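You operate a simulated robot arm through the tools that you are given. There is no shell and no other tool. Be economical: measure what you need, move in short steps, check, and stop when the job is done.

Carry out the task below with a simulated two-armed robot. There is one attempt and no reset: what you move stays moved.

Task
Take the white bag on the corner wall bench and put it away on the bench top beside the booth. Pick up the yellow topped filter with one hand, pass it to the other hand and put it on the bench top beside the furnace. Open the right cream door under the booth, take the red box and put it on the upper shelf under the booth and shut the booth again. Take the yellow boat and put it on the top of the white chest. Press the clear key on the white keyboard two times. Any order will do.

Only the result counts: the job must be done as asked and must still hold three seconds after the hand-in. Knocking over, shifting, dropping, spilling or breaking anything else fails it.

Robot
Two 7-joint arms with fingered hands on one trunk, on a base that drives. Base frame: it is fixed to the floor where the robot stands at the start and does not move with it; the origin is under the middle of the robot, x ahead of it, y to its left, z up; the surface under the hand at the start is at about z = 860. Units: mm, degrees, N and s.
The left shoulder is at the start at [55, 159, 1094], the right one opposite. With the tool pointing down near the work surface each hand reaches from about 440 to 840 mm from the robot's upright axis, wherever it stands, measured 20 degrees to its own side. Places, roughly: bench top beside the booth [-2800, -2900, 800]; bench top beside the furnace [-3200, -2100, 800]; clear key on the white keyboard [-4600, -5600, 800]; red box [-1750, -5500, 750]; right cream door under the booth [-1800, -3900, 500]; top of the white chest [-2000, -5700, 700]; upper shelf under the booth [-2200, -3700, 500]; white bag (15x7x4 cm) [700, -200, 900]; yellow boat (7x4x2 cm) [-3800, -5600, 800]; yellow topped filter (8x8x17 cm) [600, -1000, 900]. Payload 4 kg a hand.
The TCP of each hand is the grasp point between the finger pads, 30 mm short of the fingertips. In the tool frame z runs along the fingers and y along their closing line. Largest opening 104 mm; the body of the gripper starts 35 mm behind the TCP. The gripper is a hand of 4 fingers: y runs from the thumb to the fingers, the wrist lies at [-15, -104, -178] in the tool frame, and closing takes about 1.5 s.
Orientation is that of the tool frame in the base frame, as a unit quaternion [w, x, y, z]. With the fingers straight down and the wrist toward the robot, the tool's x, y and z point along [0, 1, 0], [1, 0, 0] and [0, 0, -1] of the base frame.

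Tools
- The arms move only by the tool jog_arm. It takes "left_moves", "right_moves" or both (then of equal length, played together; a hand with none holds still); each is a list of rows, each a list of 7 numbers: the shift along the tool's x, y, z in units of 25 mm (1.0 is 25 mm), then the turn, a rotation vector about the tool's x, y, z in units of 8 degrees (1.0 is 8 degrees), then the gripper command, from -1 (fully open) to 1 (shut), values between in proportion. In form: [[x, y, z, rx, ry, rz, fingers], ...]. A call has 1 to 10 rows; each row shifts and turns the commanded pose from where the row before left it, along the tool's axes as they then stand. A call with a number of a shift or a turn outside -1 to 1 is refused whole. Rows are played at 5 a second. More than 50 mm and 8.6 degrees between two rows, or a gripper value outside its range, and nothing of the call is played. A pose out of reach is approached as far as the arm can. The call stops where the force on the tool passes 40 N (or 10 N more than at its start, if that is more) or the arm is blocked; 0.2 s more then pass. Each finger travels about 45 mm/s and halts on what it meets, pressing with about 26 N; the grip force reading is that of the motor and also rises with nothing between the fingers. The clock runs only during rows and for 0.2 s after the last one: add rows that do not move to give the fingers time. It gives the time, the measured TCP pose, the force on the tool (base axes), the opening and the grip force at its end, in the units of the frame above (readings bear some noise), with the torque about the TCP (base axes, N m) and any sound that the robot's microphone picked up.
- Cameras (640 x 400 px; columns grow to the right, rows downward): "scene" is now at [140.2, -13.1, 1291.5]; the picture's right is [-0.13, -0.99, 0.00], its down [-0.32, 0.04, -0.95] and it looks along [0.94, -0.13, -0.32] (base axes); focal length 247 px, centre (320, 200). "left" rides on the left gripper at [-61, -92, -130] in its tool frame; the picture's right is [-0.81, -0.27, 0.52], its down [0.53, -0.71, 0.45] and it looks along [0.24, 0.64, 0.72] (tool axes); focal length 275 px, centre (320, 200). "right" rides on the right gripper at [61, -92, -130] in its tool frame; the picture's right is [-0.81, 0.27, -0.52], its down [-0.53, -0.71, 0.46] and it looks along [-0.24, 0.65, 0.72] (tool axes); focal length 275 px, centre (320, 200). There is no depth. A picture from a camera that has moved, and an enlarged one, comes with that camera's place and axes in the base frame and with its lens.
- get_image(camera): a new picture of that camera. No time passes.
- move_column(by): slides the trunk up (or, below 0, down) by that many mm; the arms and the scene camera ride with it, the base frame stays. It gives what a move gives, with no picture.
- drive_base(legs): drives the robot by 1 to 6 legs, each [ahead, turn to the left] in mm and degrees, along the robot's own axes; the way and the turn of a leg run together, so that a leg with both is an arc; at most 1500 mm and 180 degrees a leg. The arms and the cameras ride along, it lands a little off, and it stops where it bumps. It gives what a move gives.
- grasp_type(shape, hand): the hand has 4 fingers and takes this shape, open, in about a second: jaw (thumb against the fingers, like two jaws); tri (thumb and two fingers); tip (a fingertip pinch); poke (one finger out to press); point (the index stretched); flat (the hand flat); cup (the hand cupped); fist (a fist). The gripper value then closes the fingers along that shape, each until it touches; the sizes above hold for jaw. It gives what a move gives, with no picture.
- turn_head(pan, tilt): turns the head with the scene camera to pan (to the left, within 80 degrees either way) and tilt (down, from -29 to 69), counted from straight ahead of the robot. It gives what a move gives.
- zoom(camera, box): a new picture of the part [left, top, right, bottom] of that camera's present view, enlarged. No time passes.
- hand_in(): hands the job in; it is judged then, once.

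Go step by step. Nothing tells you exact positions but the pictures and the camera data: compare them with the known pose of the tool, close in by small moves and look again before you grip or let go. The budget is 186 turns and 166 pictures, counting those below and the enlarged ones. Unless the task says otherwise, let go and move clear before handing in.

The tools are called as name(argument=value, ...) on one line, values as JSON. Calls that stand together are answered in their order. jog_arm: Moves the arms, as the interface text tells. Its arguments: {"type":"object","properties":{"left_moves":{"type":"array"},"right_moves":{"type":"array"}},"required":[]} The other tools are called the same way: move_column (by) slides the trunk up or down; grasp_type (shape, hand) gives the hand a shape; drive_base (legs) drives the base; turn_head (pan, tilt) turns the head that bears the scene camera; get_image (camera) takes a picture; zoom (camera, box) takes an enlarged picture of a part of a camera's view; hand_in () hands the job in.

At the start:

```text
time: 0.0
left_tool_pos: [574.7, 128.6, 1108.1]
left_tool_rot: [0.0, 0.708, 0.706, 0.0]
left_force: [-0.3, -0.4, -0.6]
left_wrist_torque: [0.01, 0.01, 0.01]
left_finger_gap: 103.4
left_finger_force: 0.0
left_shape: jaw
right_tool_pos: [475.9, -329.6, 1170.8]
right_tool_rot: [0.0, 0.708, 0.706, -0.002]
right_force: [-0.2, -0.9, -0.2]
right_wrist_torque: [0.04, 0.04, -0.01]
right_finger_gap: 103.7
right_finger_force: 0.1
right_shape: jaw
trunk travel left (down, up): [-300.0, 207.0]
robot x, y, heading: [-1.6, 0.8, -0.1]
head pan, tilt: [-7.6, 18.1]
```

scene: 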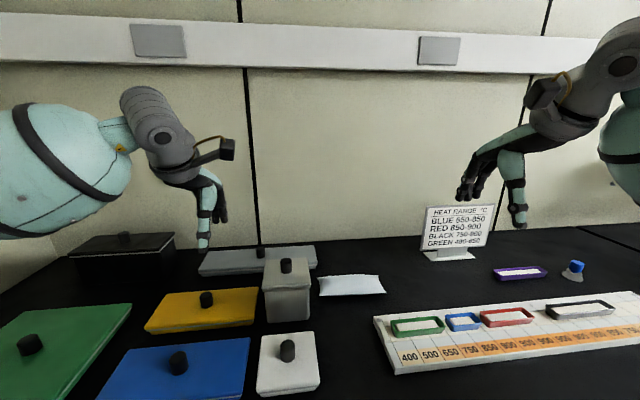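
right: 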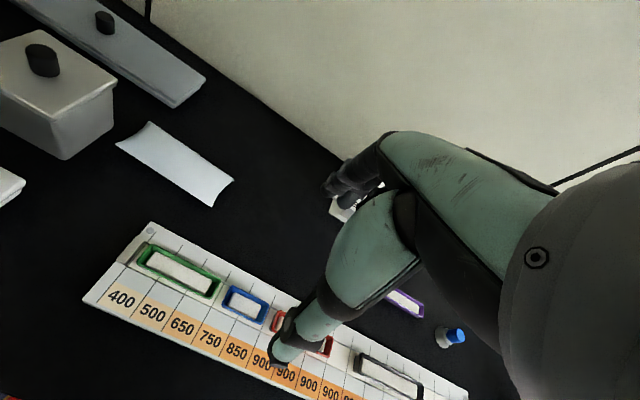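
left: 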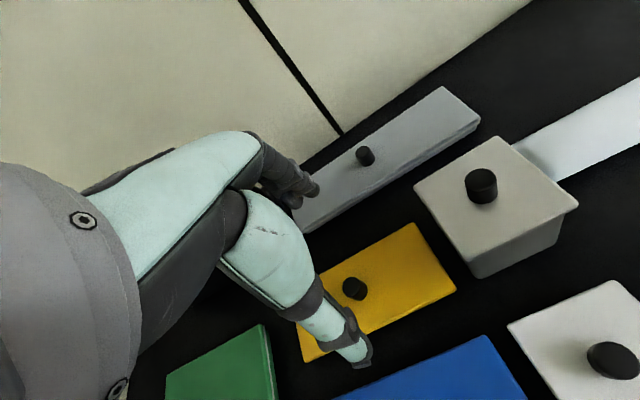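

I see the white bag near the centre of the bench ahead. I'll look around toward the right for the filter and to learn the room.

turn_head(pan=-60, tilt=20)

get_image(camera="scene")

```text
time: 1.2
left_tool_pos: [561.4, 128.4, 1115.2]
left_tool_rot: [0.004, 0.709, 0.705, 0.005]
left_force: [-0.5, -0.7, 0.2]
left_wrist_torque: [0.02, -0.01, 0.01]
left_finger_gap: 103.8
left_finger_force: 0.1
left_shape: jaw
right_tool_pos: [461.8, -330.5, 1177.0]
right_tool_rot: [0.004, 0.709, 0.706, 0.003]
right_force: [0.4, 1.2, 0.4]
right_wrist_torque: [-0.04, 0.02, -0.04]
right_finger_gap: 103.9
right_finger_force: 0.0
right_shape: jaw
trunk travel left (down, up): [-300.0, 207.0]
robot x, y, heading: [1.3, 0.8, -0.2]
head pan, tilt: [-60.0, 20.0]
```

```text
162 pictures are left
camera scene: at [94.4, -81.4, 1289.1], right [-0.87, -0.5, 0.01], down [-0.18, 0.3, -0.94], along [0.47, -0.81, -0.35], focal length 247 px, centre (320, 200)
```

scene: 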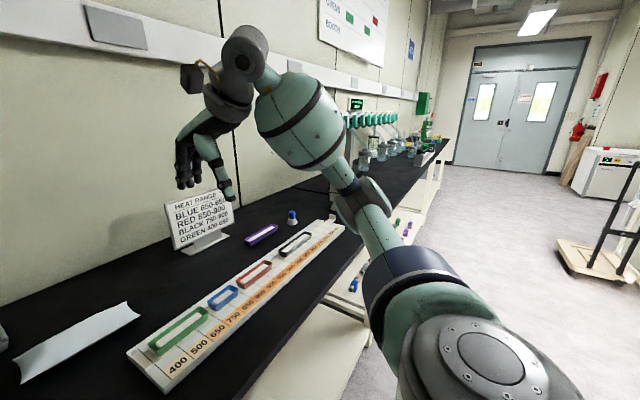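

The bag looks to be about (657,-168,880), long axis along y. I move the right hand above it.

jog_arm(right_moves=[[0.65, 0.78, 0.8, 0, 0, 0, -1], [0.65, 0.78, 0.8, 0, 0, 0, -1], [0.65, 0.78, 0.8, 0, 0, 0, -1], [0.65, 0.78, 0.8, 0, 0, 0, -1], [0.65, 0.78, 0.8, 0, 0, 0, -1], [0.65, 0.78, 0.8, 0, 0, 0, -1], [0.65, 0.78, 0.8, 0, 0, 0, -1], [0.65, 0.78, 0.8, 0, 0, 0, -1], [0.65, 0.78, 0.8, 0, 0, 0, -1], [0.65, 0.78, 0.8, 0, 0, 0, -1]])

turn_head(pan=-10, tilt=30)

get_image(camera="scene")

get_image(camera="right")

```text
time: 3.4
left_tool_pos: [562.3, 129.6, 1115.5]
left_tool_rot: [0.005, 0.708, 0.706, 0.004]
left_force: [0.7, -0.1, -0.8]
left_wrist_torque: [-0.03, 0.0, 0.03]
left_finger_gap: 104.0
left_finger_force: 0.0
left_shape: jaw
right_tool_pos: [660.8, -168.8, 979.0]
right_tool_rot: [0.005, 0.708, 0.706, 0.004]
right_force: [-0.4, 0.0, -1.0]
right_wrist_torque: [-0.03, 0.03, 0.01]
right_finger_gap: 103.8
right_finger_force: 0.0
right_shape: jaw
trunk travel left (down, up): [-300.0, 207.0]
robot x, y, heading: [0.9, -1.3, -0.0]
head pan, tilt: [-60.0, 20.0]
```

```text
time: 4.6
left_tool_pos: [561.0, 129.8, 1116.1]
left_tool_rot: [0.004, 0.708, 0.706, 0.004]
left_force: [-0.3, -0.2, 0.8]
left_wrist_torque: [-0.01, 0.01, -0.01]
left_finger_gap: 104.0
left_finger_force: 0.1
left_shape: jaw
right_tool_pos: [658.2, -168.7, 980.1]
right_tool_rot: [0.004, 0.708, 0.706, 0.004]
right_force: [0.2, -0.1, 0.0]
right_wrist_torque: [-0.02, 0.01, 0.0]
right_finger_gap: 103.9
right_finger_force: 0.0
right_shape: jaw
trunk travel left (down, up): [-300.0, 207.0]
robot x, y, heading: [1.0, -2.4, -0.1]
head pan, tilt: [-10.0, 30.0]
```

```text
161 pictures are left
camera scene: at [136.7, -16.6, 1272.4], right [-0.17, -0.98, 0.0], down [-0.5, 0.09, -0.86], along [0.85, -0.15, -0.51], focal length 247 px, centre (320, 200)
```

scene: 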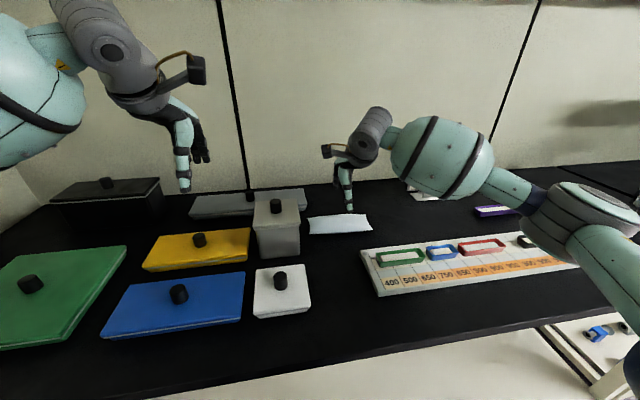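

```text
160 pictures are left
camera right: at [567.2, -106.1, 1109.1], right [0.27, -0.81, 0.52], down [-0.71, -0.53, -0.46], along [0.65, -0.25, -0.72], focal length 275 px, centre (320, 200)
```

right: 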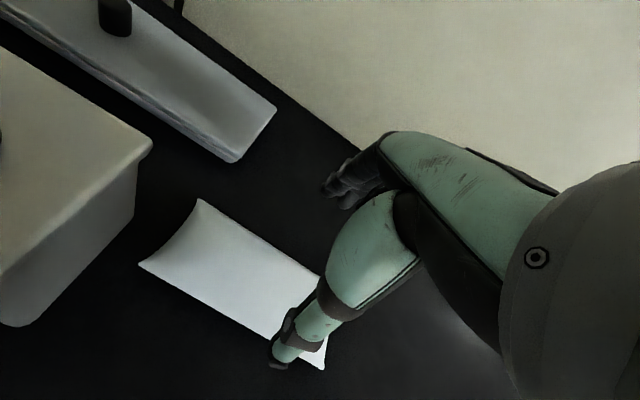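

Bag centre comes out around (652,-153). Adjust and descend to about z=896.

jog_arm(right_moves=[[0.6, -0.24, 0, 0, 0, 0, -1], [0, 0, 1, 0, 0, 0, -1], [0, 0, 1, 0, 0, 0, -1], [0, 0, 0.8, 0, 0, 0, -1], [0, 0, 0.55, 0, 0, 0, -1], [0, 0, 0, 0, 0, 0, -1]])

get_image(camera="right")

zoom(camera="scene", box=[240, 130, 440, 255])

```text
time: 6.0
left_tool_pos: [560.7, 128.3, 1116.8]
left_tool_rot: [0.004, 0.708, 0.706, 0.005]
left_force: [1.0, 0.5, 0.0]
left_wrist_torque: [0.01, 0.0, -0.01]
left_finger_gap: 104.0
left_finger_force: 0.0
left_shape: jaw
right_tool_pos: [654.2, -153.7, 896.5]
right_tool_rot: [0.006, 0.708, 0.706, 0.003]
right_force: [-0.3, 0.1, 0.5]
right_wrist_torque: [-0.03, 0.01, 0.0]
right_finger_gap: 103.9
right_finger_force: 0.0
right_shape: jaw
trunk travel left (down, up): [-300.0, 207.0]
robot x, y, heading: [1.6, 1.3, -0.2]
head pan, tilt: [-10.0, 30.0]
```

```text
159 pictures are left
camera right: at [562.1, -91.4, 1026.2], right [0.27, -0.81, 0.52], down [-0.71, -0.53, -0.46], along [0.65, -0.25, -0.72], focal length 275 px, centre (320, 200)
```

right: 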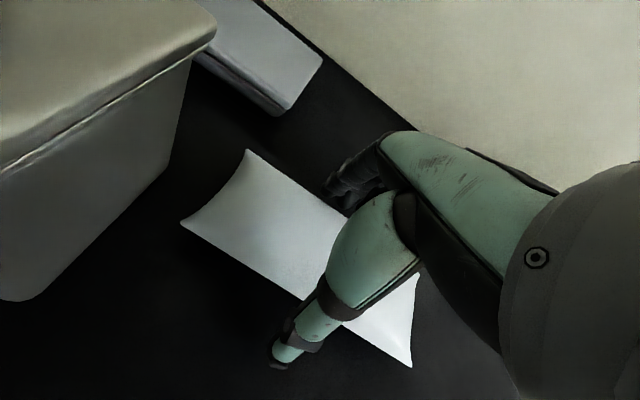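

```text
3.20 times, centred on (340, 192) of scene
camera zoom: at [136.6, -16.3, 1272.5], right [-0.17, -0.98, 0.0], down [-0.5, 0.09, -0.86], along [0.85, -0.15, -0.51], focal length 791 px, centre (256, 224)
```

zoom: 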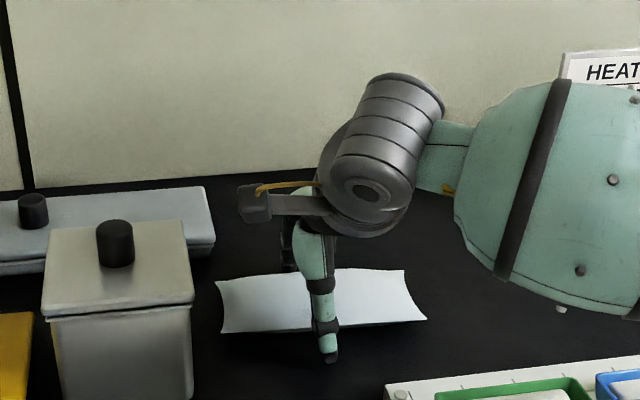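

The thumb and fingers straddle the bag. Close and lift.

jog_arm(right_moves=[[0, 0, 0, 0, 0, 0, 1], [0, 0, 0, 0, 0, 0, 1], [0, 0, 0, 0, 0, 0, 1], [0, 0, 0, 0, 0, 0, 1], [0, 0, 0, 0, 0, 0, 1], [0, 0, 0, 0, 0, 0, 1], [0, 0, 0, 0, 0, 0, 1], [0, 0, 0, 0, 0, 0, 1], [0, 0, -0.5, 0, 0, 0, 1], [0, 0, -1, 0, 0, 0, 1]])

jog_arm(right_moves=[[0, 0, -1, 0, 0, 0, 1], [0, 0, -1, 0, 0, 0, 1], [0, 0, -1, 0, 0, 0, 1], [0, 0, -1, 0, 0, 0, 1], [0, 0, -1, 0, 0, 0, 1], [0, 0, -1, 0, 0, 0, 1], [0, 0, -1, 0, 0, 0, 1], [0, 0, -1, 0, 0, 0, 1], [0, 0, 0, 0, 0, 0, 1]])

get_image(camera="scene")

```text
time: 8.2
left_tool_pos: [560.7, 129.6, 1116.1]
left_tool_rot: [0.004, 0.708, 0.706, 0.005]
left_force: [-0.8, -1.2, -0.4]
left_wrist_torque: [0.02, 0.01, 0.01]
left_finger_gap: 103.9
left_finger_force: 0.0
left_shape: jaw
right_tool_pos: [654.6, -153.3, 933.6]
right_tool_rot: [0.006, 0.708, 0.706, 0.004]
right_force: [0.3, 0.0, -0.5]
right_wrist_torque: [0.0, 0.0, -0.01]
right_finger_gap: 56.1
right_finger_force: 26.1
right_shape: jaw
trunk travel left (down, up): [-300.0, 207.0]
robot x, y, heading: [2.0, 2.3, 0.1]
head pan, tilt: [-10.0, 30.0]
```

```text
time: 10.2
left_tool_pos: [560.0, 129.3, 1115.7]
left_tool_rot: [0.004, 0.709, 0.706, 0.005]
left_force: [0.3, -0.5, 0.5]
left_wrist_torque: [-0.04, -0.02, 0.0]
left_finger_gap: 103.9
left_finger_force: 0.0
left_shape: jaw
right_tool_pos: [652.8, -153.9, 1134.0]
right_tool_rot: [0.004, 0.708, 0.706, 0.004]
right_force: [0.5, -0.3, -0.1]
right_wrist_torque: [-0.01, 0.0, -0.03]
right_finger_gap: 55.7
right_finger_force: 25.4
right_shape: jaw
trunk travel left (down, up): [-300.0, 207.0]
robot x, y, heading: [-4.6, 4.3, -0.1]
head pan, tilt: [-10.0, 30.0]
```

```text
157 pictures are left
camera scene: at [137.0, -16.7, 1272.4], right [-0.17, -0.98, 0.0], down [-0.5, 0.09, -0.86], along [0.85, -0.15, -0.51], focal length 247 px, centre (320, 200)
```

scene: 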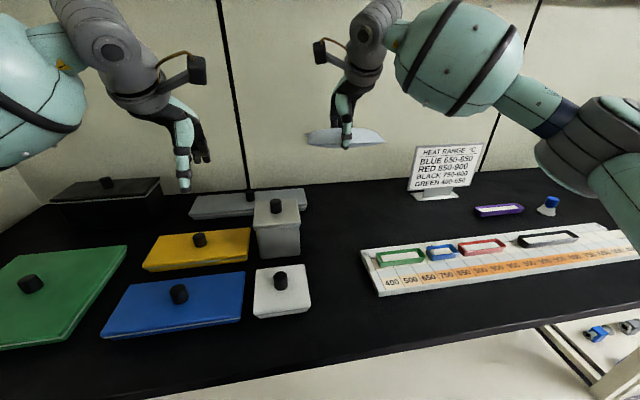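

The bag is held. I back off, turn and drive along the bench toward the filter, then look.

drive_base(legs=[[-400, 0], [0, -90], [900, 0]])

turn_head(pan=60, tilt=20)

get_image(camera="scene")

turn_head(pan=0, tilt=15)

get_image(camera="scene")

```text
time: 21.9
left_tool_pos: [-315.0, -1442.0, 1114.6]
left_tool_rot: [0.006, 1.0, -0.016, 0.0]
left_force: [0.8, 0.2, 1.2]
left_wrist_torque: [-0.01, -0.01, -0.05]
left_finger_gap: 103.7
left_finger_force: 0.1
left_shape: jaw
right_tool_pos: [-599.2, -1525.1, 1132.4]
right_tool_rot: [0.004, 1.0, -0.018, -0.002]
right_force: [-0.5, -0.3, -0.6]
right_wrist_torque: [0.0, 0.01, 0.04]
right_finger_gap: 55.3
right_finger_force: 25.8
right_shape: jaw
trunk travel left (down, up): [-300.0, 207.0]
robot x, y, heading: [-431.3, -876.6, -91.8]
head pan, tilt: [-10.0, 30.0]
```

```text
time: 23.3
left_tool_pos: [-315.9, -1426.7, 1122.4]
left_tool_rot: [0.014, 1.0, -0.015, 0.001]
left_force: [-0.7, 0.5, 0.0]
left_wrist_torque: [0.0, 0.02, 0.04]
left_finger_gap: 104.1
left_finger_force: 0.1
left_shape: jaw
right_tool_pos: [-600.2, -1509.3, 1140.6]
right_tool_rot: [0.013, 1.0, -0.016, -0.002]
right_force: [-0.1, -0.2, 0.0]
right_wrist_torque: [0.02, 0.01, -0.02]
right_finger_gap: 55.3
right_finger_force: 25.9
right_shape: jaw
trunk travel left (down, up): [-300.0, 207.0]
robot x, y, heading: [-430.6, -876.7, -91.8]
head pan, tilt: [60.0, 20.0]
```

```text
156 pictures are left
camera scene: at [-351.4, -973.1, 1289.1], right [-0.53, -0.85, -0.01], down [-0.29, 0.19, -0.94], along [0.8, -0.49, -0.35], focal length 247 px, centre (320, 200)
```

scene: 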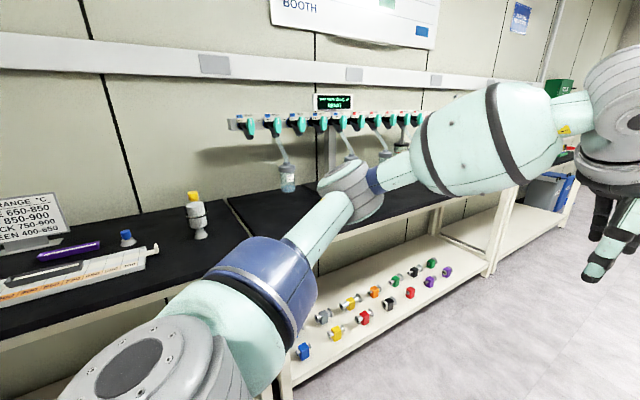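

```text
time: 24.6
left_tool_pos: [-315.6, -1426.3, 1122.6]
left_tool_rot: [0.013, 1.0, -0.015, 0.001]
left_force: [0.3, 0.2, 0.1]
left_wrist_torque: [0.0, 0.02, -0.01]
left_finger_gap: 104.4
left_finger_force: 0.1
left_shape: jaw
right_tool_pos: [-599.3, -1508.1, 1140.6]
right_tool_rot: [0.013, 1.0, -0.016, -0.002]
right_force: [0.0, -0.3, -0.4]
right_wrist_torque: [0.01, -0.01, 0.02]
right_finger_gap: 55.3
right_finger_force: 25.2
right_shape: jaw
trunk travel left (down, up): [-300.0, 207.0]
robot x, y, heading: [-427.2, -874.5, -91.9]
head pan, tilt: [0.0, 15.0]
```

```text
155 pictures are left
camera scene: at [-433.4, -1018.1, 1296.6], right [-1.0, 0.03, 0.0], down [0.01, 0.27, -0.96], along [-0.03, -0.96, -0.27], focal length 247 px, centre (320, 200)
```

scene: 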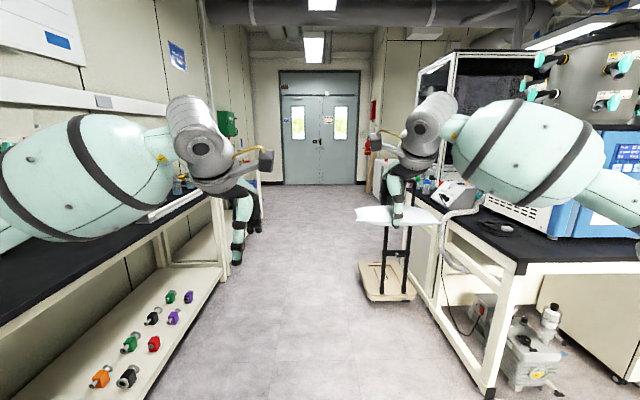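

The filter stands near (549,-1016). I'll turn to face the bench farther back, pulling the right hand in first, and look at it closely.

jog_arm(right_moves=[[0, -1, -0.5, 0, 0, 0, 1], [0, -1, -0.5, 0, 0, 0, 1], [0, -1, -0.5, 0, 0, 0, 1], [0, -1, -0.5, 0, 0, 0, 1], [0, -1, 0, 0, 0, 0, 1], [0, -0.8, 0, 0, 0, 0, 1]])

drive_base(legs=[[320, 0], [0, 91.8], [150, 0]])

turn_head(pan=10, tilt=25)

get_image(camera="scene")

```text
time: 26.0
left_tool_pos: [-315.1, -1426.5, 1122.5]
left_tool_rot: [0.013, 1.0, -0.015, 0.001]
left_force: [-0.3, 0.2, 0.6]
left_wrist_torque: [0.0, 0.01, 0.0]
left_finger_gap: 103.9
left_finger_force: 0.1
left_shape: jaw
right_tool_pos: [-594.1, -1361.5, 1186.3]
right_tool_rot: [0.012, 1.0, -0.017, -0.001]
right_force: [-0.4, -0.3, 0.0]
right_wrist_torque: [-0.02, 0.0, 0.03]
right_finger_gap: 55.3
right_finger_force: 26.1
right_shape: jaw
trunk travel left (down, up): [-300.0, 207.0]
robot x, y, heading: [-426.6, -875.4, -91.7]
head pan, tilt: [0.0, 15.0]
```

```text
time: 33.8
left_tool_pos: [255.7, -1053.9, 1122.9]
left_tool_rot: [0.008, 0.703, 0.711, 0.01]
left_force: [-1.2, -0.4, 0.0]
left_wrist_torque: [-0.05, -0.01, 0.01]
left_finger_gap: 103.9
left_finger_force: 0.0
left_shape: jaw
right_tool_pos: [203.9, -1336.3, 1187.2]
right_tool_rot: [0.011, 0.705, 0.709, 0.007]
right_force: [0.2, 0.9, -0.2]
right_wrist_torque: [-0.02, 0.04, 0.02]
right_finger_gap: 55.0
right_finger_force: 26.2
right_shape: jaw
trunk travel left (down, up): [-300.0, 207.0]
robot x, y, heading: [-289.3, -1203.0, 0.4]
head pan, tilt: [0.0, 15.0]
```

```text
time: 34.6
left_tool_pos: [245.4, -1055.5, 1128.4]
left_tool_rot: [0.013, 0.704, 0.71, 0.013]
left_force: [-0.1, 0.2, -0.2]
left_wrist_torque: [0.01, -0.04, -0.01]
left_finger_gap: 103.9
left_finger_force: 0.0
left_shape: jaw
right_tool_pos: [191.9, -1337.2, 1191.0]
right_tool_rot: [0.014, 0.705, 0.709, 0.012]
right_force: [-0.5, -0.3, -0.5]
right_wrist_torque: [-0.04, 0.02, 0.02]
right_finger_gap: 55.2
right_finger_force: 26.1
right_shape: jaw
trunk travel left (down, up): [-300.0, 207.0]
robot x, y, heading: [-286.3, -1199.8, 0.7]
head pan, tilt: [10.0, 25.0]
```

```text
154 pictures are left
camera scene: at [-149.7, -1183.7, 1280.3], right [0.18, -0.98, 0.0], down [-0.43, -0.08, -0.9], along [0.89, 0.17, -0.44], focal length 247 px, centre (320, 200)
```

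scene: 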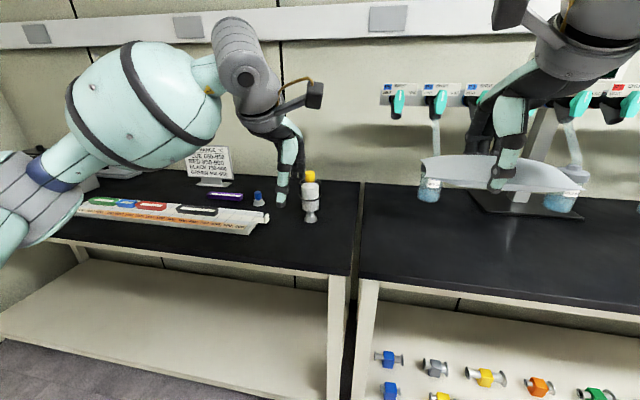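

zoom(camera="scene", box=[270, 155, 350, 235])

```text
5.00 times, centred on (310, 195) of scene
camera zoom: at [-149.7, -1183.7, 1280.3], right [0.18, -0.98, 0.0], down [-0.43, -0.08, -0.9], along [0.89, 0.17, -0.44], focal length 1235 px, centre (370, 225)
```

zoom: 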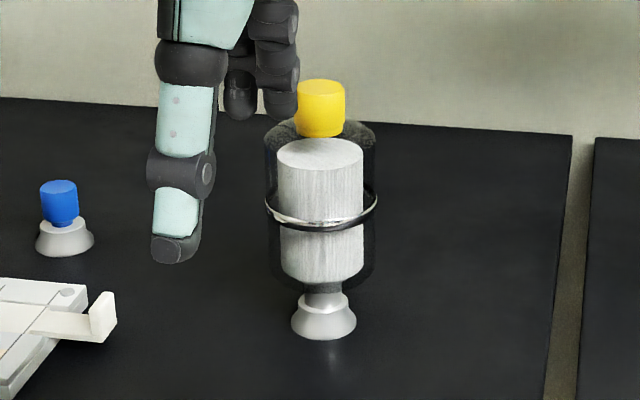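

The filter is a ~75 mm body with a yellow cap, at about (540,-1019). I'll grip its body from the left side with the left hand (so the right can later take it from above); first drive into position.

drive_base(legs=[[0, 23.5], [296, 0], [0, -24]])

get_image(camera="scene")

get_image(camera="left")

```text
time: 38.2
left_tool_pos: [391.3, -740.8, 1130.9]
left_tool_rot: [0.01, 0.544, 0.839, 0.017]
left_force: [0.6, 0.1, 0.5]
left_wrist_torque: [-0.02, -0.04, -0.01]
left_finger_gap: 104.1
left_finger_force: 0.1
left_shape: jaw
right_tool_pos: [454.1, -1022.6, 1191.8]
right_tool_rot: [0.011, 0.545, 0.838, 0.015]
right_force: [0.1, -0.9, -0.2]
right_wrist_torque: [0.02, -0.06, 0.01]
right_finger_gap: 55.0
right_finger_force: 26.1
right_shape: jaw
trunk travel left (down, up): [-300.0, 207.0]
robot x, y, heading: [-41.1, -1086.8, 23.0]
head pan, tilt: [10.0, 25.0]
stopped in leg 2: the robot was blocked; the commanded pose is now the measured one
```

```text
152 pictures are left
camera scene: at [81.2, -1015.7, 1280.1], right [0.55, -0.84, 0.0], down [-0.37, -0.24, -0.9], along [0.75, 0.49, -0.44], focal length 247 px, centre (320, 200)
```

scene: 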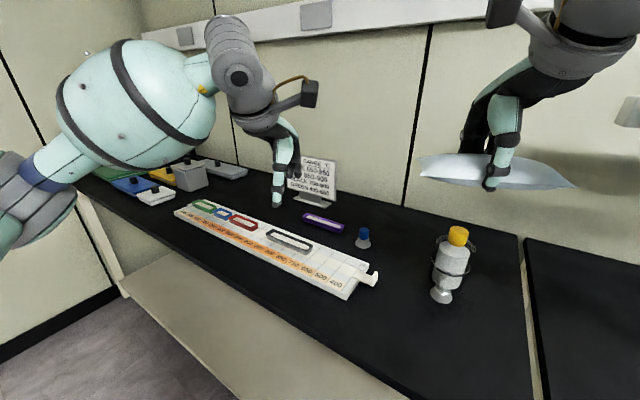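

```text
151 pictures are left
camera left: at [327.9, -837.3, 1256.4], right [0.1, -0.84, -0.53], down [-0.85, 0.2, -0.48], along [0.51, 0.5, -0.7], focal length 275 px, centre (320, 200)
```

left: 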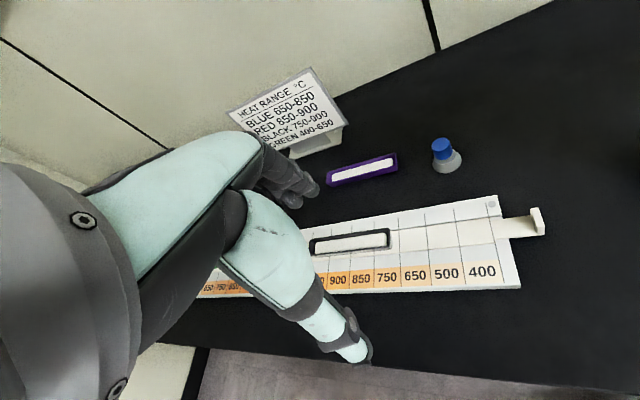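

The base touched the bench; nothing looks moved. I back off slightly and square up to the bench.

drive_base(legs=[[-35, 0], [0, -23]])

get_image(camera="scene")

```text
time: 40.5
left_tool_pos: [452.2, -949.6, 1134.4]
left_tool_rot: [0.015, 0.7, 0.714, 0.017]
left_force: [0.3, -0.2, 0.5]
left_wrist_torque: [0.03, -0.01, 0.03]
left_finger_gap: 104.1
left_finger_force: 0.1
left_shape: jaw
right_tool_pos: [401.6, -1232.2, 1195.4]
right_tool_rot: [0.016, 0.7, 0.714, 0.015]
right_force: [0.1, 0.2, -0.2]
right_wrist_torque: [-0.01, 0.02, -0.01]
right_finger_gap: 54.7
right_finger_force: 25.8
right_shape: jaw
trunk travel left (down, up): [-300.0, 207.0]
robot x, y, heading: [-68.7, -1091.8, 0.1]
head pan, tilt: [10.0, 25.0]
```

```text
150 pictures are left
camera scene: at [64.8, -1078.7, 1280.5], right [0.18, -0.98, 0.0], down [-0.43, -0.07, -0.9], along [0.89, 0.16, -0.43], focal length 247 px, centre (320, 200)
```

scene: 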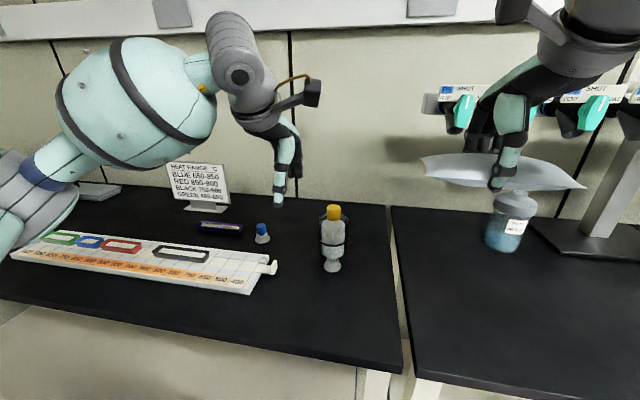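

Filter axis is about (551,-1021). Rotate the left hand to point right, tilted 20° down, above and left of it.

jog_arm(left_moves=[[0, 0.4, 0, 0, -0.875, 0, -1], [0, 0.4, 0, 0, -0.875, 0, -1], [0, 0.4, 0, 0, -0.875, 0, -1], [0, 0.4, 0, 0, -0.875, 0, -1], [0, 0.4, 0, 0, -0.875, 0, -1], [0, 0.4, 0, 0, -0.875, 0, -1], [0, 0.4, 0, 0, -0.875, 0, -1], [0, 0.4, 0, 0, -0.875, 0, -1], [0, 0.4, 0, 0, -0.875, 0, -1], [0, 0.4, 0, 0, -0.875, 0, -1]])

get_image(camera="scene")

```text
time: 42.7
left_tool_pos: [539.6, -946.1, 1143.6]
left_tool_rot: [0.426, 0.583, 0.574, -0.385]
left_force: [0.2, 0.0, -0.6]
left_wrist_torque: [0.01, -0.01, -0.02]
left_finger_gap: 104.0
left_finger_force: 0.1
left_shape: jaw
right_tool_pos: [390.7, -1232.2, 1200.5]
right_tool_rot: [0.021, 0.7, 0.713, 0.018]
right_force: [0.0, 0.2, -0.1]
right_wrist_torque: [-0.02, 0.01, 0.0]
right_finger_gap: 54.9
right_finger_force: 25.5
right_shape: jaw
trunk travel left (down, up): [-300.0, 207.0]
robot x, y, heading: [-73.9, -1095.4, 0.3]
head pan, tilt: [10.0, 25.0]
```

```text
149 pictures are left
camera scene: at [66.3, -1077.7, 1280.3], right [0.18, -0.98, 0.0], down [-0.43, -0.08, -0.9], along [0.89, 0.16, -0.44], focal length 247 px, centre (320, 200)
```

scene: 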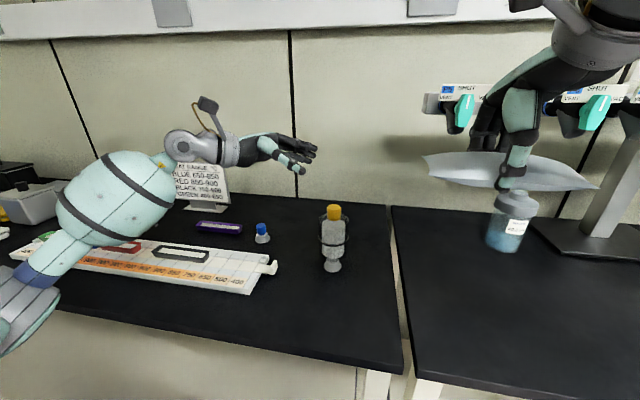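

jog_arm(left_moves=[[0.88, 0.1, -0.08, 0, 0, 0, -1], [0.88, 0.1, -0.08, 0, 0, 0, -1], [0.88, 0.1, -0.08, 0, 0, 0, -1], [0.88, 0.1, -0.08, 0, 0, 0, -1], [0.88, 0.1, -0.08, 0, 0, 0, -1]])

turn_head(pan=25, tilt=32)

get_image(camera="scene")

get_image(camera="left")

```text
time: 43.9
left_tool_pos: [555.0, -897.8, 1045.5]
left_tool_rot: [0.426, 0.584, 0.575, -0.384]
left_force: [-1.1, -0.2, -0.5]
left_wrist_torque: [-0.01, 0.01, 0.01]
left_finger_gap: 104.1
left_finger_force: 0.1
left_shape: jaw
right_tool_pos: [389.0, -1232.5, 1200.0]
right_tool_rot: [0.02, 0.7, 0.714, 0.018]
right_force: [0.6, 0.3, -0.2]
right_wrist_torque: [0.0, -0.03, 0.0]
right_finger_gap: 54.9
right_finger_force: 25.5
right_shape: jaw
trunk travel left (down, up): [-300.0, 207.0]
robot x, y, heading: [-73.9, -1093.5, 0.5]
head pan, tilt: [10.0, 25.0]
```

```text
time: 44.6
left_tool_pos: [555.6, -898.9, 1044.5]
left_tool_rot: [0.425, 0.585, 0.575, -0.384]
left_force: [0.6, 0.2, -0.4]
left_wrist_torque: [0.02, -0.01, 0.0]
left_finger_gap: 104.1
left_finger_force: 0.0
left_shape: jaw
right_tool_pos: [388.6, -1232.4, 1201.4]
right_tool_rot: [0.021, 0.7, 0.714, 0.018]
right_force: [-0.3, -0.1, 0.5]
right_wrist_torque: [-0.02, 0.02, 0.02]
right_finger_gap: 54.7
right_finger_force: 26.6
right_shape: jaw
trunk travel left (down, up): [-300.0, 207.0]
robot x, y, heading: [-74.8, -1094.7, 0.5]
head pan, tilt: [25.0, 32.0]
```

```text
148 pictures are left
camera scene: at [55.8, -1056.2, 1269.5], right [0.43, -0.9, -0.01], down [-0.49, -0.23, -0.84], along [0.76, 0.36, -0.54], focal length 247 px, centre (320, 200)
```

scene: 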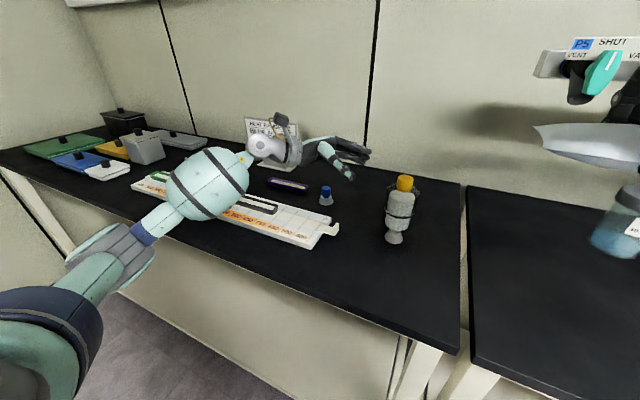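

```text
147 pictures are left
camera left: at [455.6, -800.0, 1141.8], right [-0.29, -0.77, 0.57], down [-0.67, -0.26, -0.7], along [0.68, -0.58, -0.44], focal length 275 px, centre (320, 200)
```

left: 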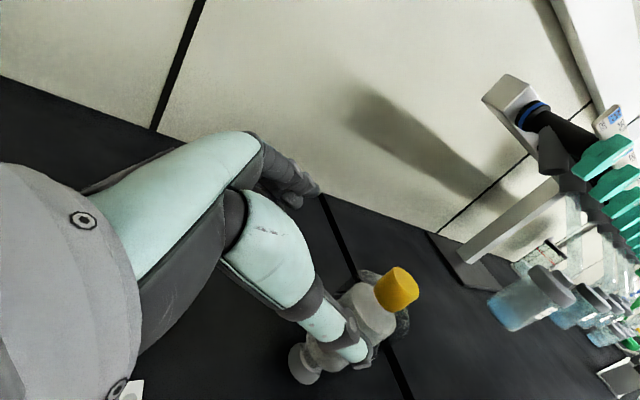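

The left elbow hangs low; raising the trunk gives the forearm more clearance over the tray. Then lower the hand and look.

move_column(by=120)

jog_arm(left_moves=[[0.94, 0, 0.34, 0, 0, 0, -1], [0.94, 0, 0.34, 0, 0, 0, -1], [0.94, 0, 0.34, 0, 0, 0, -1], [0.94, 0, 0.34, 0, 0, 0, -1], [0.94, 0, 0.34, 0, 0, 0, -1], [0.94, 0, 0.34, 0, 0, 0, -1], [0.94, 0, 0.34, 0, 0, 0, -1], [0.75, 0, 0.27, 0, 0, 0, -1]])

get_image(camera="scene")

get_image(camera="left")

```text
time: 46.1
left_tool_pos: [555.8, -898.6, 1164.5]
left_tool_rot: [0.425, 0.584, 0.574, -0.384]
left_force: [0.2, -0.8, -0.5]
left_wrist_torque: [0.01, 0.01, -0.02]
left_finger_gap: 103.9
left_finger_force: 0.3
left_shape: jaw
right_tool_pos: [389.4, -1231.7, 1320.8]
right_tool_rot: [0.02, 0.7, 0.713, 0.018]
right_force: [0.4, 0.2, 0.1]
right_wrist_torque: [-0.01, 0.0, -0.02]
right_finger_gap: 54.7
right_finger_force: 26.0
right_shape: jaw
trunk travel left (down, up): [-420.0, 87.0]
robot x, y, heading: [-72.3, -1096.0, -0.1]
head pan, tilt: [25.0, 32.0]
```

```text
time: 47.9
left_tool_pos: [566.9, -898.9, 970.9]
left_tool_rot: [0.426, 0.584, 0.574, -0.384]
left_force: [0.6, -0.7, 0.0]
left_wrist_torque: [0.02, -0.01, 0.03]
left_finger_gap: 103.9
left_finger_force: 0.1
left_shape: jaw
right_tool_pos: [389.6, -1232.5, 1320.3]
right_tool_rot: [0.021, 0.7, 0.714, 0.018]
right_force: [-0.2, 0.5, -0.8]
right_wrist_torque: [0.0, 0.01, -0.01]
right_finger_gap: 55.0
right_finger_force: 26.1
right_shape: jaw
trunk travel left (down, up): [-420.0, 87.0]
robot x, y, heading: [-71.4, -1093.9, 0.4]
head pan, tilt: [25.0, 32.0]
```

```text
146 pictures are left
camera scene: at [57.7, -1056.1, 1389.7], right [0.43, -0.9, -0.01], down [-0.49, -0.23, -0.84], along [0.76, 0.36, -0.54], focal length 247 px, centre (320, 200)
```

scene: 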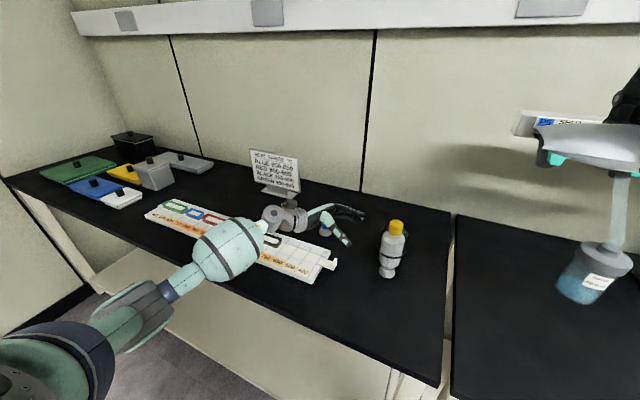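

```text
145 pictures are left
camera left: at [467.5, -798.9, 1067.9], right [-0.29, -0.77, 0.57], down [-0.67, -0.26, -0.69], along [0.68, -0.58, -0.44], focal length 275 px, centre (320, 200)
```

left: 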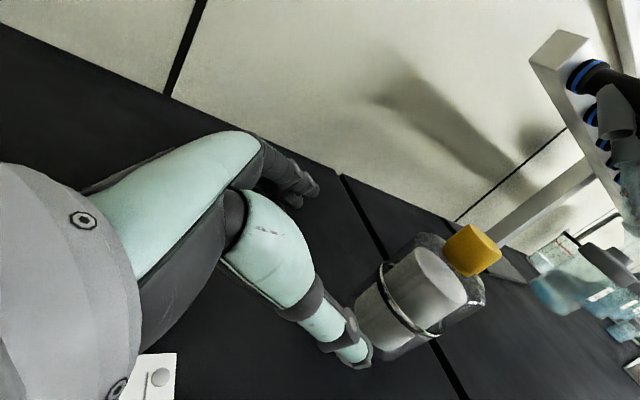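

Filter axis refined to (550,-1021). Align in x and advance most of the way, then check.

jog_arm(left_moves=[[0, -0.68, 0, 0, 0, 0, -1], [0, 0, 1, 0, 0, 0, -1], [0, 0, 1, 0, 0, 0, -1], [0, 0, 0.8, 0, 0, 0, -1], [0, 0, 0, 0, 0, 0, -1]])

zoom(camera="scene", box=[240, 170, 480, 320])

get_image(camera="left")

```text
time: 49.1
left_tool_pos: [551.3, -963.8, 945.7]
left_tool_rot: [0.425, 0.584, 0.574, -0.385]
left_force: [0.3, -0.2, 0.7]
left_wrist_torque: [0.01, 0.01, -0.02]
left_finger_gap: 104.2
left_finger_force: 0.1
left_shape: jaw
right_tool_pos: [389.6, -1233.0, 1321.3]
right_tool_rot: [0.02, 0.7, 0.713, 0.019]
right_force: [-0.1, 0.5, -0.9]
right_wrist_torque: [0.0, 0.03, -0.02]
right_finger_gap: 55.0
right_finger_force: 25.9
right_shape: jaw
trunk travel left (down, up): [-420.0, 87.0]
robot x, y, heading: [-71.0, -1095.4, 0.2]
head pan, tilt: [25.0, 32.0]
```

```text
2.67 times, centred on (360, 245) of scene
camera zoom: at [57.6, -1056.1, 1389.7], right [0.43, -0.9, -0.01], down [-0.49, -0.23, -0.84], along [0.76, 0.36, -0.54], focal length 659 px, centre (213, 80)
```

zoom: 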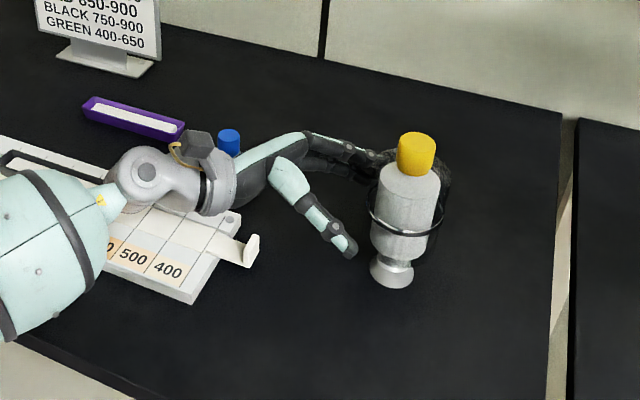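

```text
143 pictures are left
camera left: at [452.3, -864.3, 1042.0], right [-0.29, -0.77, 0.57], down [-0.67, -0.26, -0.7], along [0.68, -0.58, -0.44], focal length 275 px, centre (320, 200)
```

left: 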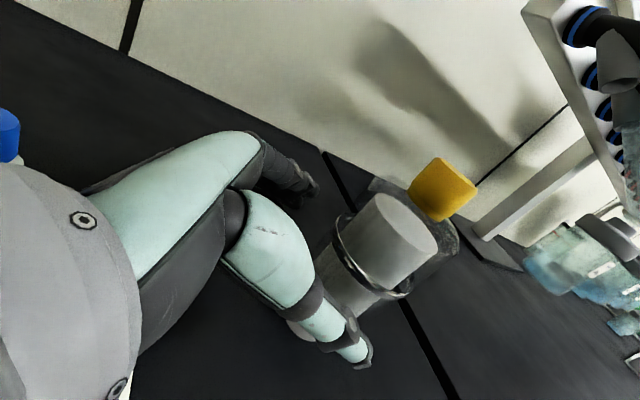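

jog_arm(left_moves=[[0, 0, 0.6, 0, 0, 0, -1], [0, 0, 0.6, 0, 0, 0, -1], [0, 0, 0.55, 0, 0, 0, -1], [0, 0, 0, 0, 0, 0, -1]])

zoom(camera="scene", box=[240, 170, 480, 320])

get_image(camera="left")

```text
time: 50.1
left_tool_pos: [553.6, -1004.9, 929.1]
left_tool_rot: [0.426, 0.584, 0.574, -0.386]
left_force: [0.5, 0.5, -0.5]
left_wrist_torque: [-0.02, 0.0, -0.04]
left_finger_gap: 104.1
left_finger_force: 0.0
left_shape: jaw
right_tool_pos: [389.9, -1232.4, 1319.1]
right_tool_rot: [0.02, 0.7, 0.713, 0.019]
right_force: [-0.5, 0.1, 0.1]
right_wrist_torque: [0.04, -0.02, -0.05]
right_finger_gap: 54.8
right_finger_force: 26.0
right_shape: jaw
trunk travel left (down, up): [-420.0, 87.0]
robot x, y, heading: [-72.7, -1095.0, 0.0]
head pan, tilt: [25.0, 32.0]
```

```text
2.67 times, centred on (360, 245) of scene
camera zoom: at [57.4, -1056.0, 1389.7], right [0.43, -0.9, -0.01], down [-0.49, -0.23, -0.84], along [0.76, 0.36, -0.54], focal length 659 px, centre (213, 80)
```

zoom: 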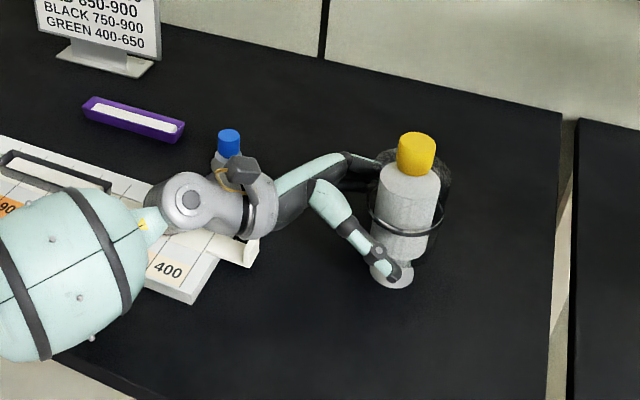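

```text
141 pictures are left
camera left: at [454.4, -905.5, 1027.2], right [-0.29, -0.77, 0.57], down [-0.67, -0.26, -0.7], along [0.68, -0.58, -0.44], focal length 275 px, centre (320, 200)
```

left: 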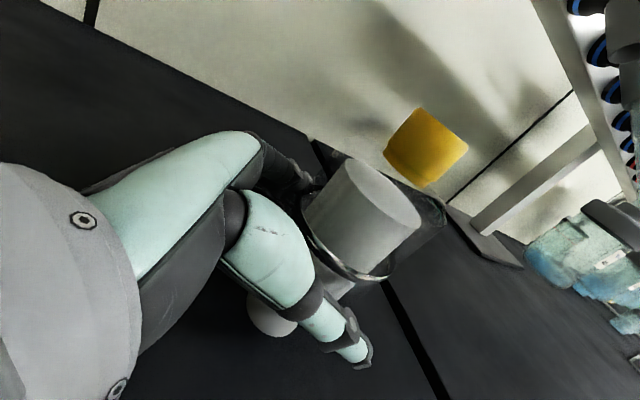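

jog_arm(left_moves=[[0, 0, 0, 0, 0, 0, 0.2], [0, 0, 0, 0, 0, 0, 1], [0, 0, 0, 0, 0, 0, 1], [0, 0, 0, 0, 0, 0, 1], [0, 0, 0, 0, 0, 0, 1], [0, 0, 0, 0, 0, 0, 1], [0, 0, 0, 0, 0, 0, 1], [0, 0, 0, 0, 0, 0, 1]])

zoom(camera="scene", box=[240, 170, 480, 320])

```text
time: 51.9
left_tool_pos: [554.7, -1004.2, 931.5]
left_tool_rot: [0.426, 0.584, 0.575, -0.385]
left_force: [-1.2, -1.4, -0.4]
left_wrist_torque: [0.02, 0.0, -0.04]
left_finger_gap: 63.4
left_finger_force: 26.6
left_shape: jaw
right_tool_pos: [390.1, -1232.0, 1320.0]
right_tool_rot: [0.02, 0.7, 0.713, 0.02]
right_force: [-0.6, -0.3, 0.6]
right_wrist_torque: [0.01, 0.01, -0.01]
right_finger_gap: 54.8
right_finger_force: 26.2
right_shape: jaw
trunk travel left (down, up): [-420.0, 87.0]
robot x, y, heading: [-72.0, -1093.0, 0.3]
head pan, tilt: [25.0, 32.0]
```

```text
2.67 times, centred on (360, 245) of scene
camera zoom: at [57.5, -1056.2, 1389.7], right [0.43, -0.9, -0.01], down [-0.49, -0.23, -0.84], along [0.76, 0.36, -0.54], focal length 659 px, centre (213, 80)
```

zoom: 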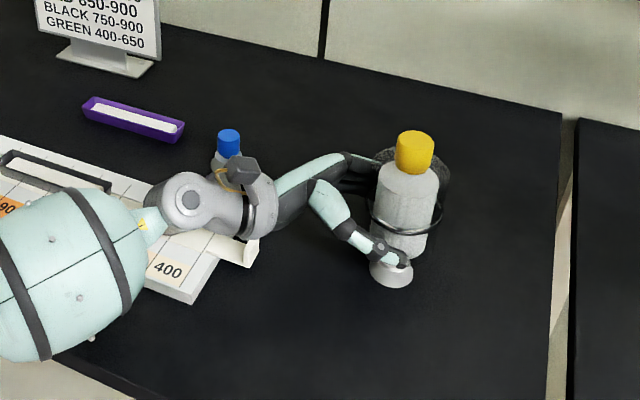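

Gripped at 63 mm. Lift straight up.

jog_arm(left_moves=[[-0.47, 0, -0.17, 0, 0, 0, 1], [-0.94, 0, -0.34, 0, 0, 0, 1], [-0.94, 0, -0.34, 0, 0, 0, 1], [-0.94, 0, -0.34, 0, 0, 0, 1], [-0.94, 0, -0.34, 0, 0, 0, 1], [-0.94, 0, -0.34, 0, 0, 0, 1], [0, 0, 0, 0, 0, 0, 1]])

get_image(camera="scene")

get_image(camera="left")

```text
time: 53.5
left_tool_pos: [546.6, -1005.5, 1066.5]
left_tool_rot: [0.425, 0.585, 0.574, -0.385]
left_force: [-1.4, 0.1, -1.3]
left_wrist_torque: [0.03, -0.04, -0.01]
left_finger_gap: 63.3
left_finger_force: 26.0
left_shape: jaw
right_tool_pos: [390.0, -1231.9, 1321.2]
right_tool_rot: [0.021, 0.7, 0.713, 0.019]
right_force: [-0.3, -0.6, -0.3]
right_wrist_torque: [0.03, 0.01, -0.01]
right_finger_gap: 55.0
right_finger_force: 25.5
right_shape: jaw
trunk travel left (down, up): [-420.0, 87.0]
robot x, y, heading: [-76.7, -1091.0, -0.0]
head pan, tilt: [25.0, 32.0]
```

```text
139 pictures are left
camera scene: at [58.0, -1056.0, 1389.6], right [0.43, -0.9, -0.01], down [-0.49, -0.23, -0.84], along [0.76, 0.36, -0.54], focal length 247 px, centre (320, 200)
```

scene: 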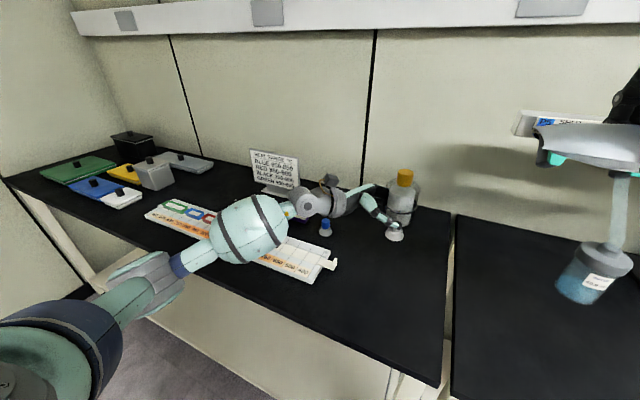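

```text
138 pictures are left
camera left: at [447.3, -906.3, 1163.7], right [-0.29, -0.77, 0.57], down [-0.67, -0.26, -0.69], along [0.68, -0.58, -0.44], focal length 275 px, centre (320, 200)
```

left: 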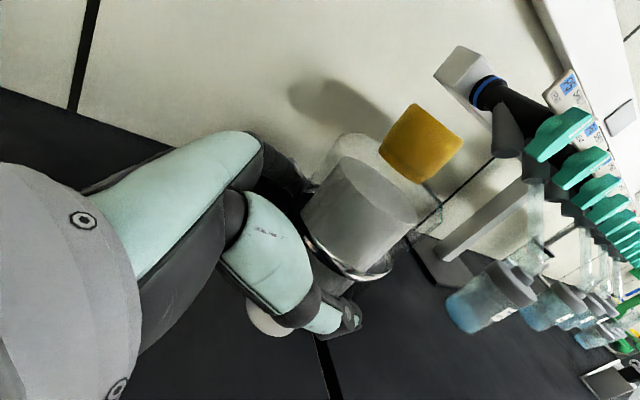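

The filter is held upright. I raise/pull it in, back off, face down the corridor and survey the room.

jog_arm(left_moves=[[-0.8, -0.8, -0.29, 0, 0, 0, 1], [-0.8, -0.8, -0.29, 0, 0, 0, 1], [0, -0.8, 0, 0, 0, 0, 1], [0, -0.8, 0, 0, 0, 0, 1], [0, -0.8, 0, 0, 0, 0, 1]])

drive_base(legs=[[-330, 0], [0, -90]])

turn_head(pan=-10, tilt=15)

get_image(camera="scene")

turn_head(pan=-70, tilt=15)

get_image(camera="scene")

```text
time: 54.7
left_tool_pos: [442.7, -1009.0, 1105.2]
left_tool_rot: [0.425, 0.585, 0.575, -0.384]
left_force: [0.7, 0.3, -1.5]
left_wrist_torque: [0.02, -0.01, 0.0]
left_finger_gap: 63.4
left_finger_force: 26.3
left_shape: jaw
right_tool_pos: [389.2, -1231.7, 1321.3]
right_tool_rot: [0.021, 0.699, 0.714, 0.019]
right_force: [-1.1, -0.1, -0.4]
right_wrist_torque: [0.02, -0.02, 0.01]
right_finger_gap: 54.7
right_finger_force: 26.5
right_shape: jaw
trunk travel left (down, up): [-420.0, 87.0]
robot x, y, heading: [-74.7, -1090.3, 0.3]
head pan, tilt: [25.0, 32.0]
```

```text
time: 61.5
left_tool_pos: [-326.8, -1611.6, 1105.4]
left_tool_rot: [0.025, 0.82, -0.015, -0.572]
left_force: [-1.5, 0.3, -2.1]
left_wrist_torque: [-0.06, -0.04, 0.0]
left_finger_gap: 63.2
left_finger_force: 26.1
left_shape: jaw
right_tool_pos: [-547.7, -1553.0, 1320.2]
right_tool_rot: [0.027, 1.0, 0.0, -0.002]
right_force: [0.0, 0.5, -0.1]
right_wrist_torque: [0.03, -0.01, -0.01]
right_finger_gap: 54.7
right_finger_force: 26.3
right_shape: jaw
trunk travel left (down, up): [-420.0, 87.0]
robot x, y, heading: [-389.0, -1091.9, -90.7]
head pan, tilt: [25.0, 32.0]
```

```text
time: 62.5
left_tool_pos: [-325.4, -1598.8, 1111.5]
left_tool_rot: [0.03, 0.819, -0.018, -0.573]
left_force: [0.3, -0.1, -2.2]
left_wrist_torque: [0.03, -0.05, -0.03]
left_finger_gap: 63.3
left_finger_force: 26.1
left_shape: jaw
right_tool_pos: [-547.3, -1537.5, 1325.3]
right_tool_rot: [0.036, 0.999, 0.0, -0.002]
right_force: [0.6, -0.4, -0.8]
right_wrist_torque: [0.0, 0.0, 0.0]
right_finger_gap: 54.6
right_finger_force: 25.8
right_shape: jaw
trunk travel left (down, up): [-420.0, 87.0]
robot x, y, heading: [-387.7, -1097.5, -91.0]
head pan, tilt: [-10.0, 15.0]
```

```text
137 pictures are left
camera scene: at [-405.1, -1236.3, 1416.9], right [-0.98, 0.19, 0.0], down [0.05, 0.27, -0.96], along [-0.18, -0.95, -0.27], focal length 247 px, centre (320, 200)
```

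scene: 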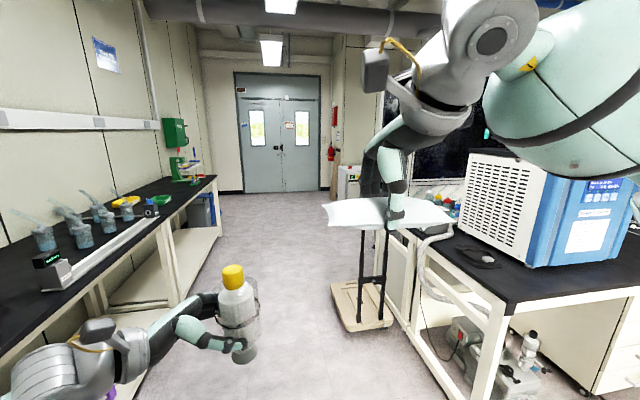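

```text
time: 63.9
left_tool_pos: [-325.5, -1598.4, 1112.0]
left_tool_rot: [0.029, 0.82, -0.019, -0.572]
left_force: [-0.2, 0.6, -1.8]
left_wrist_torque: [0.02, -0.03, 0.03]
left_finger_gap: 62.9
left_finger_force: 26.2
left_shape: jaw
right_tool_pos: [-550.0, -1537.0, 1327.4]
right_tool_rot: [0.035, 0.999, 0.0, -0.003]
right_force: [-0.4, -0.1, -0.3]
right_wrist_torque: [0.04, -0.01, 0.02]
right_finger_gap: 54.8
right_finger_force: 25.8
right_shape: jaw
trunk travel left (down, up): [-420.0, 87.0]
robot x, y, heading: [-388.0, -1093.9, -91.0]
head pan, tilt: [-70.0, 15.0]
```

```text
136 pictures are left
camera scene: at [-476.7, -1175.5, 1417.7], right [-0.33, 0.94, 0.01], down [0.24, 0.1, -0.96], along [-0.91, -0.31, -0.26], focal length 247 px, centre (320, 200)
```

scene: 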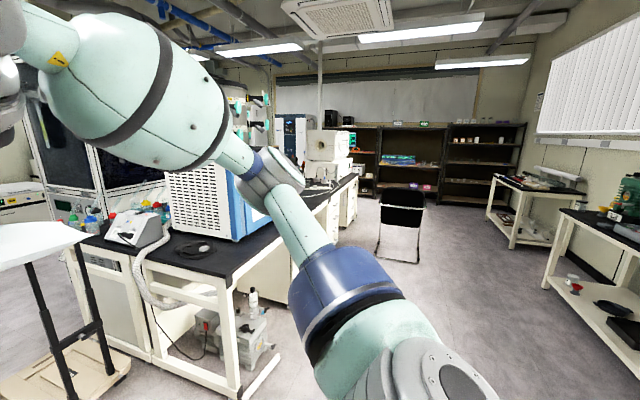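

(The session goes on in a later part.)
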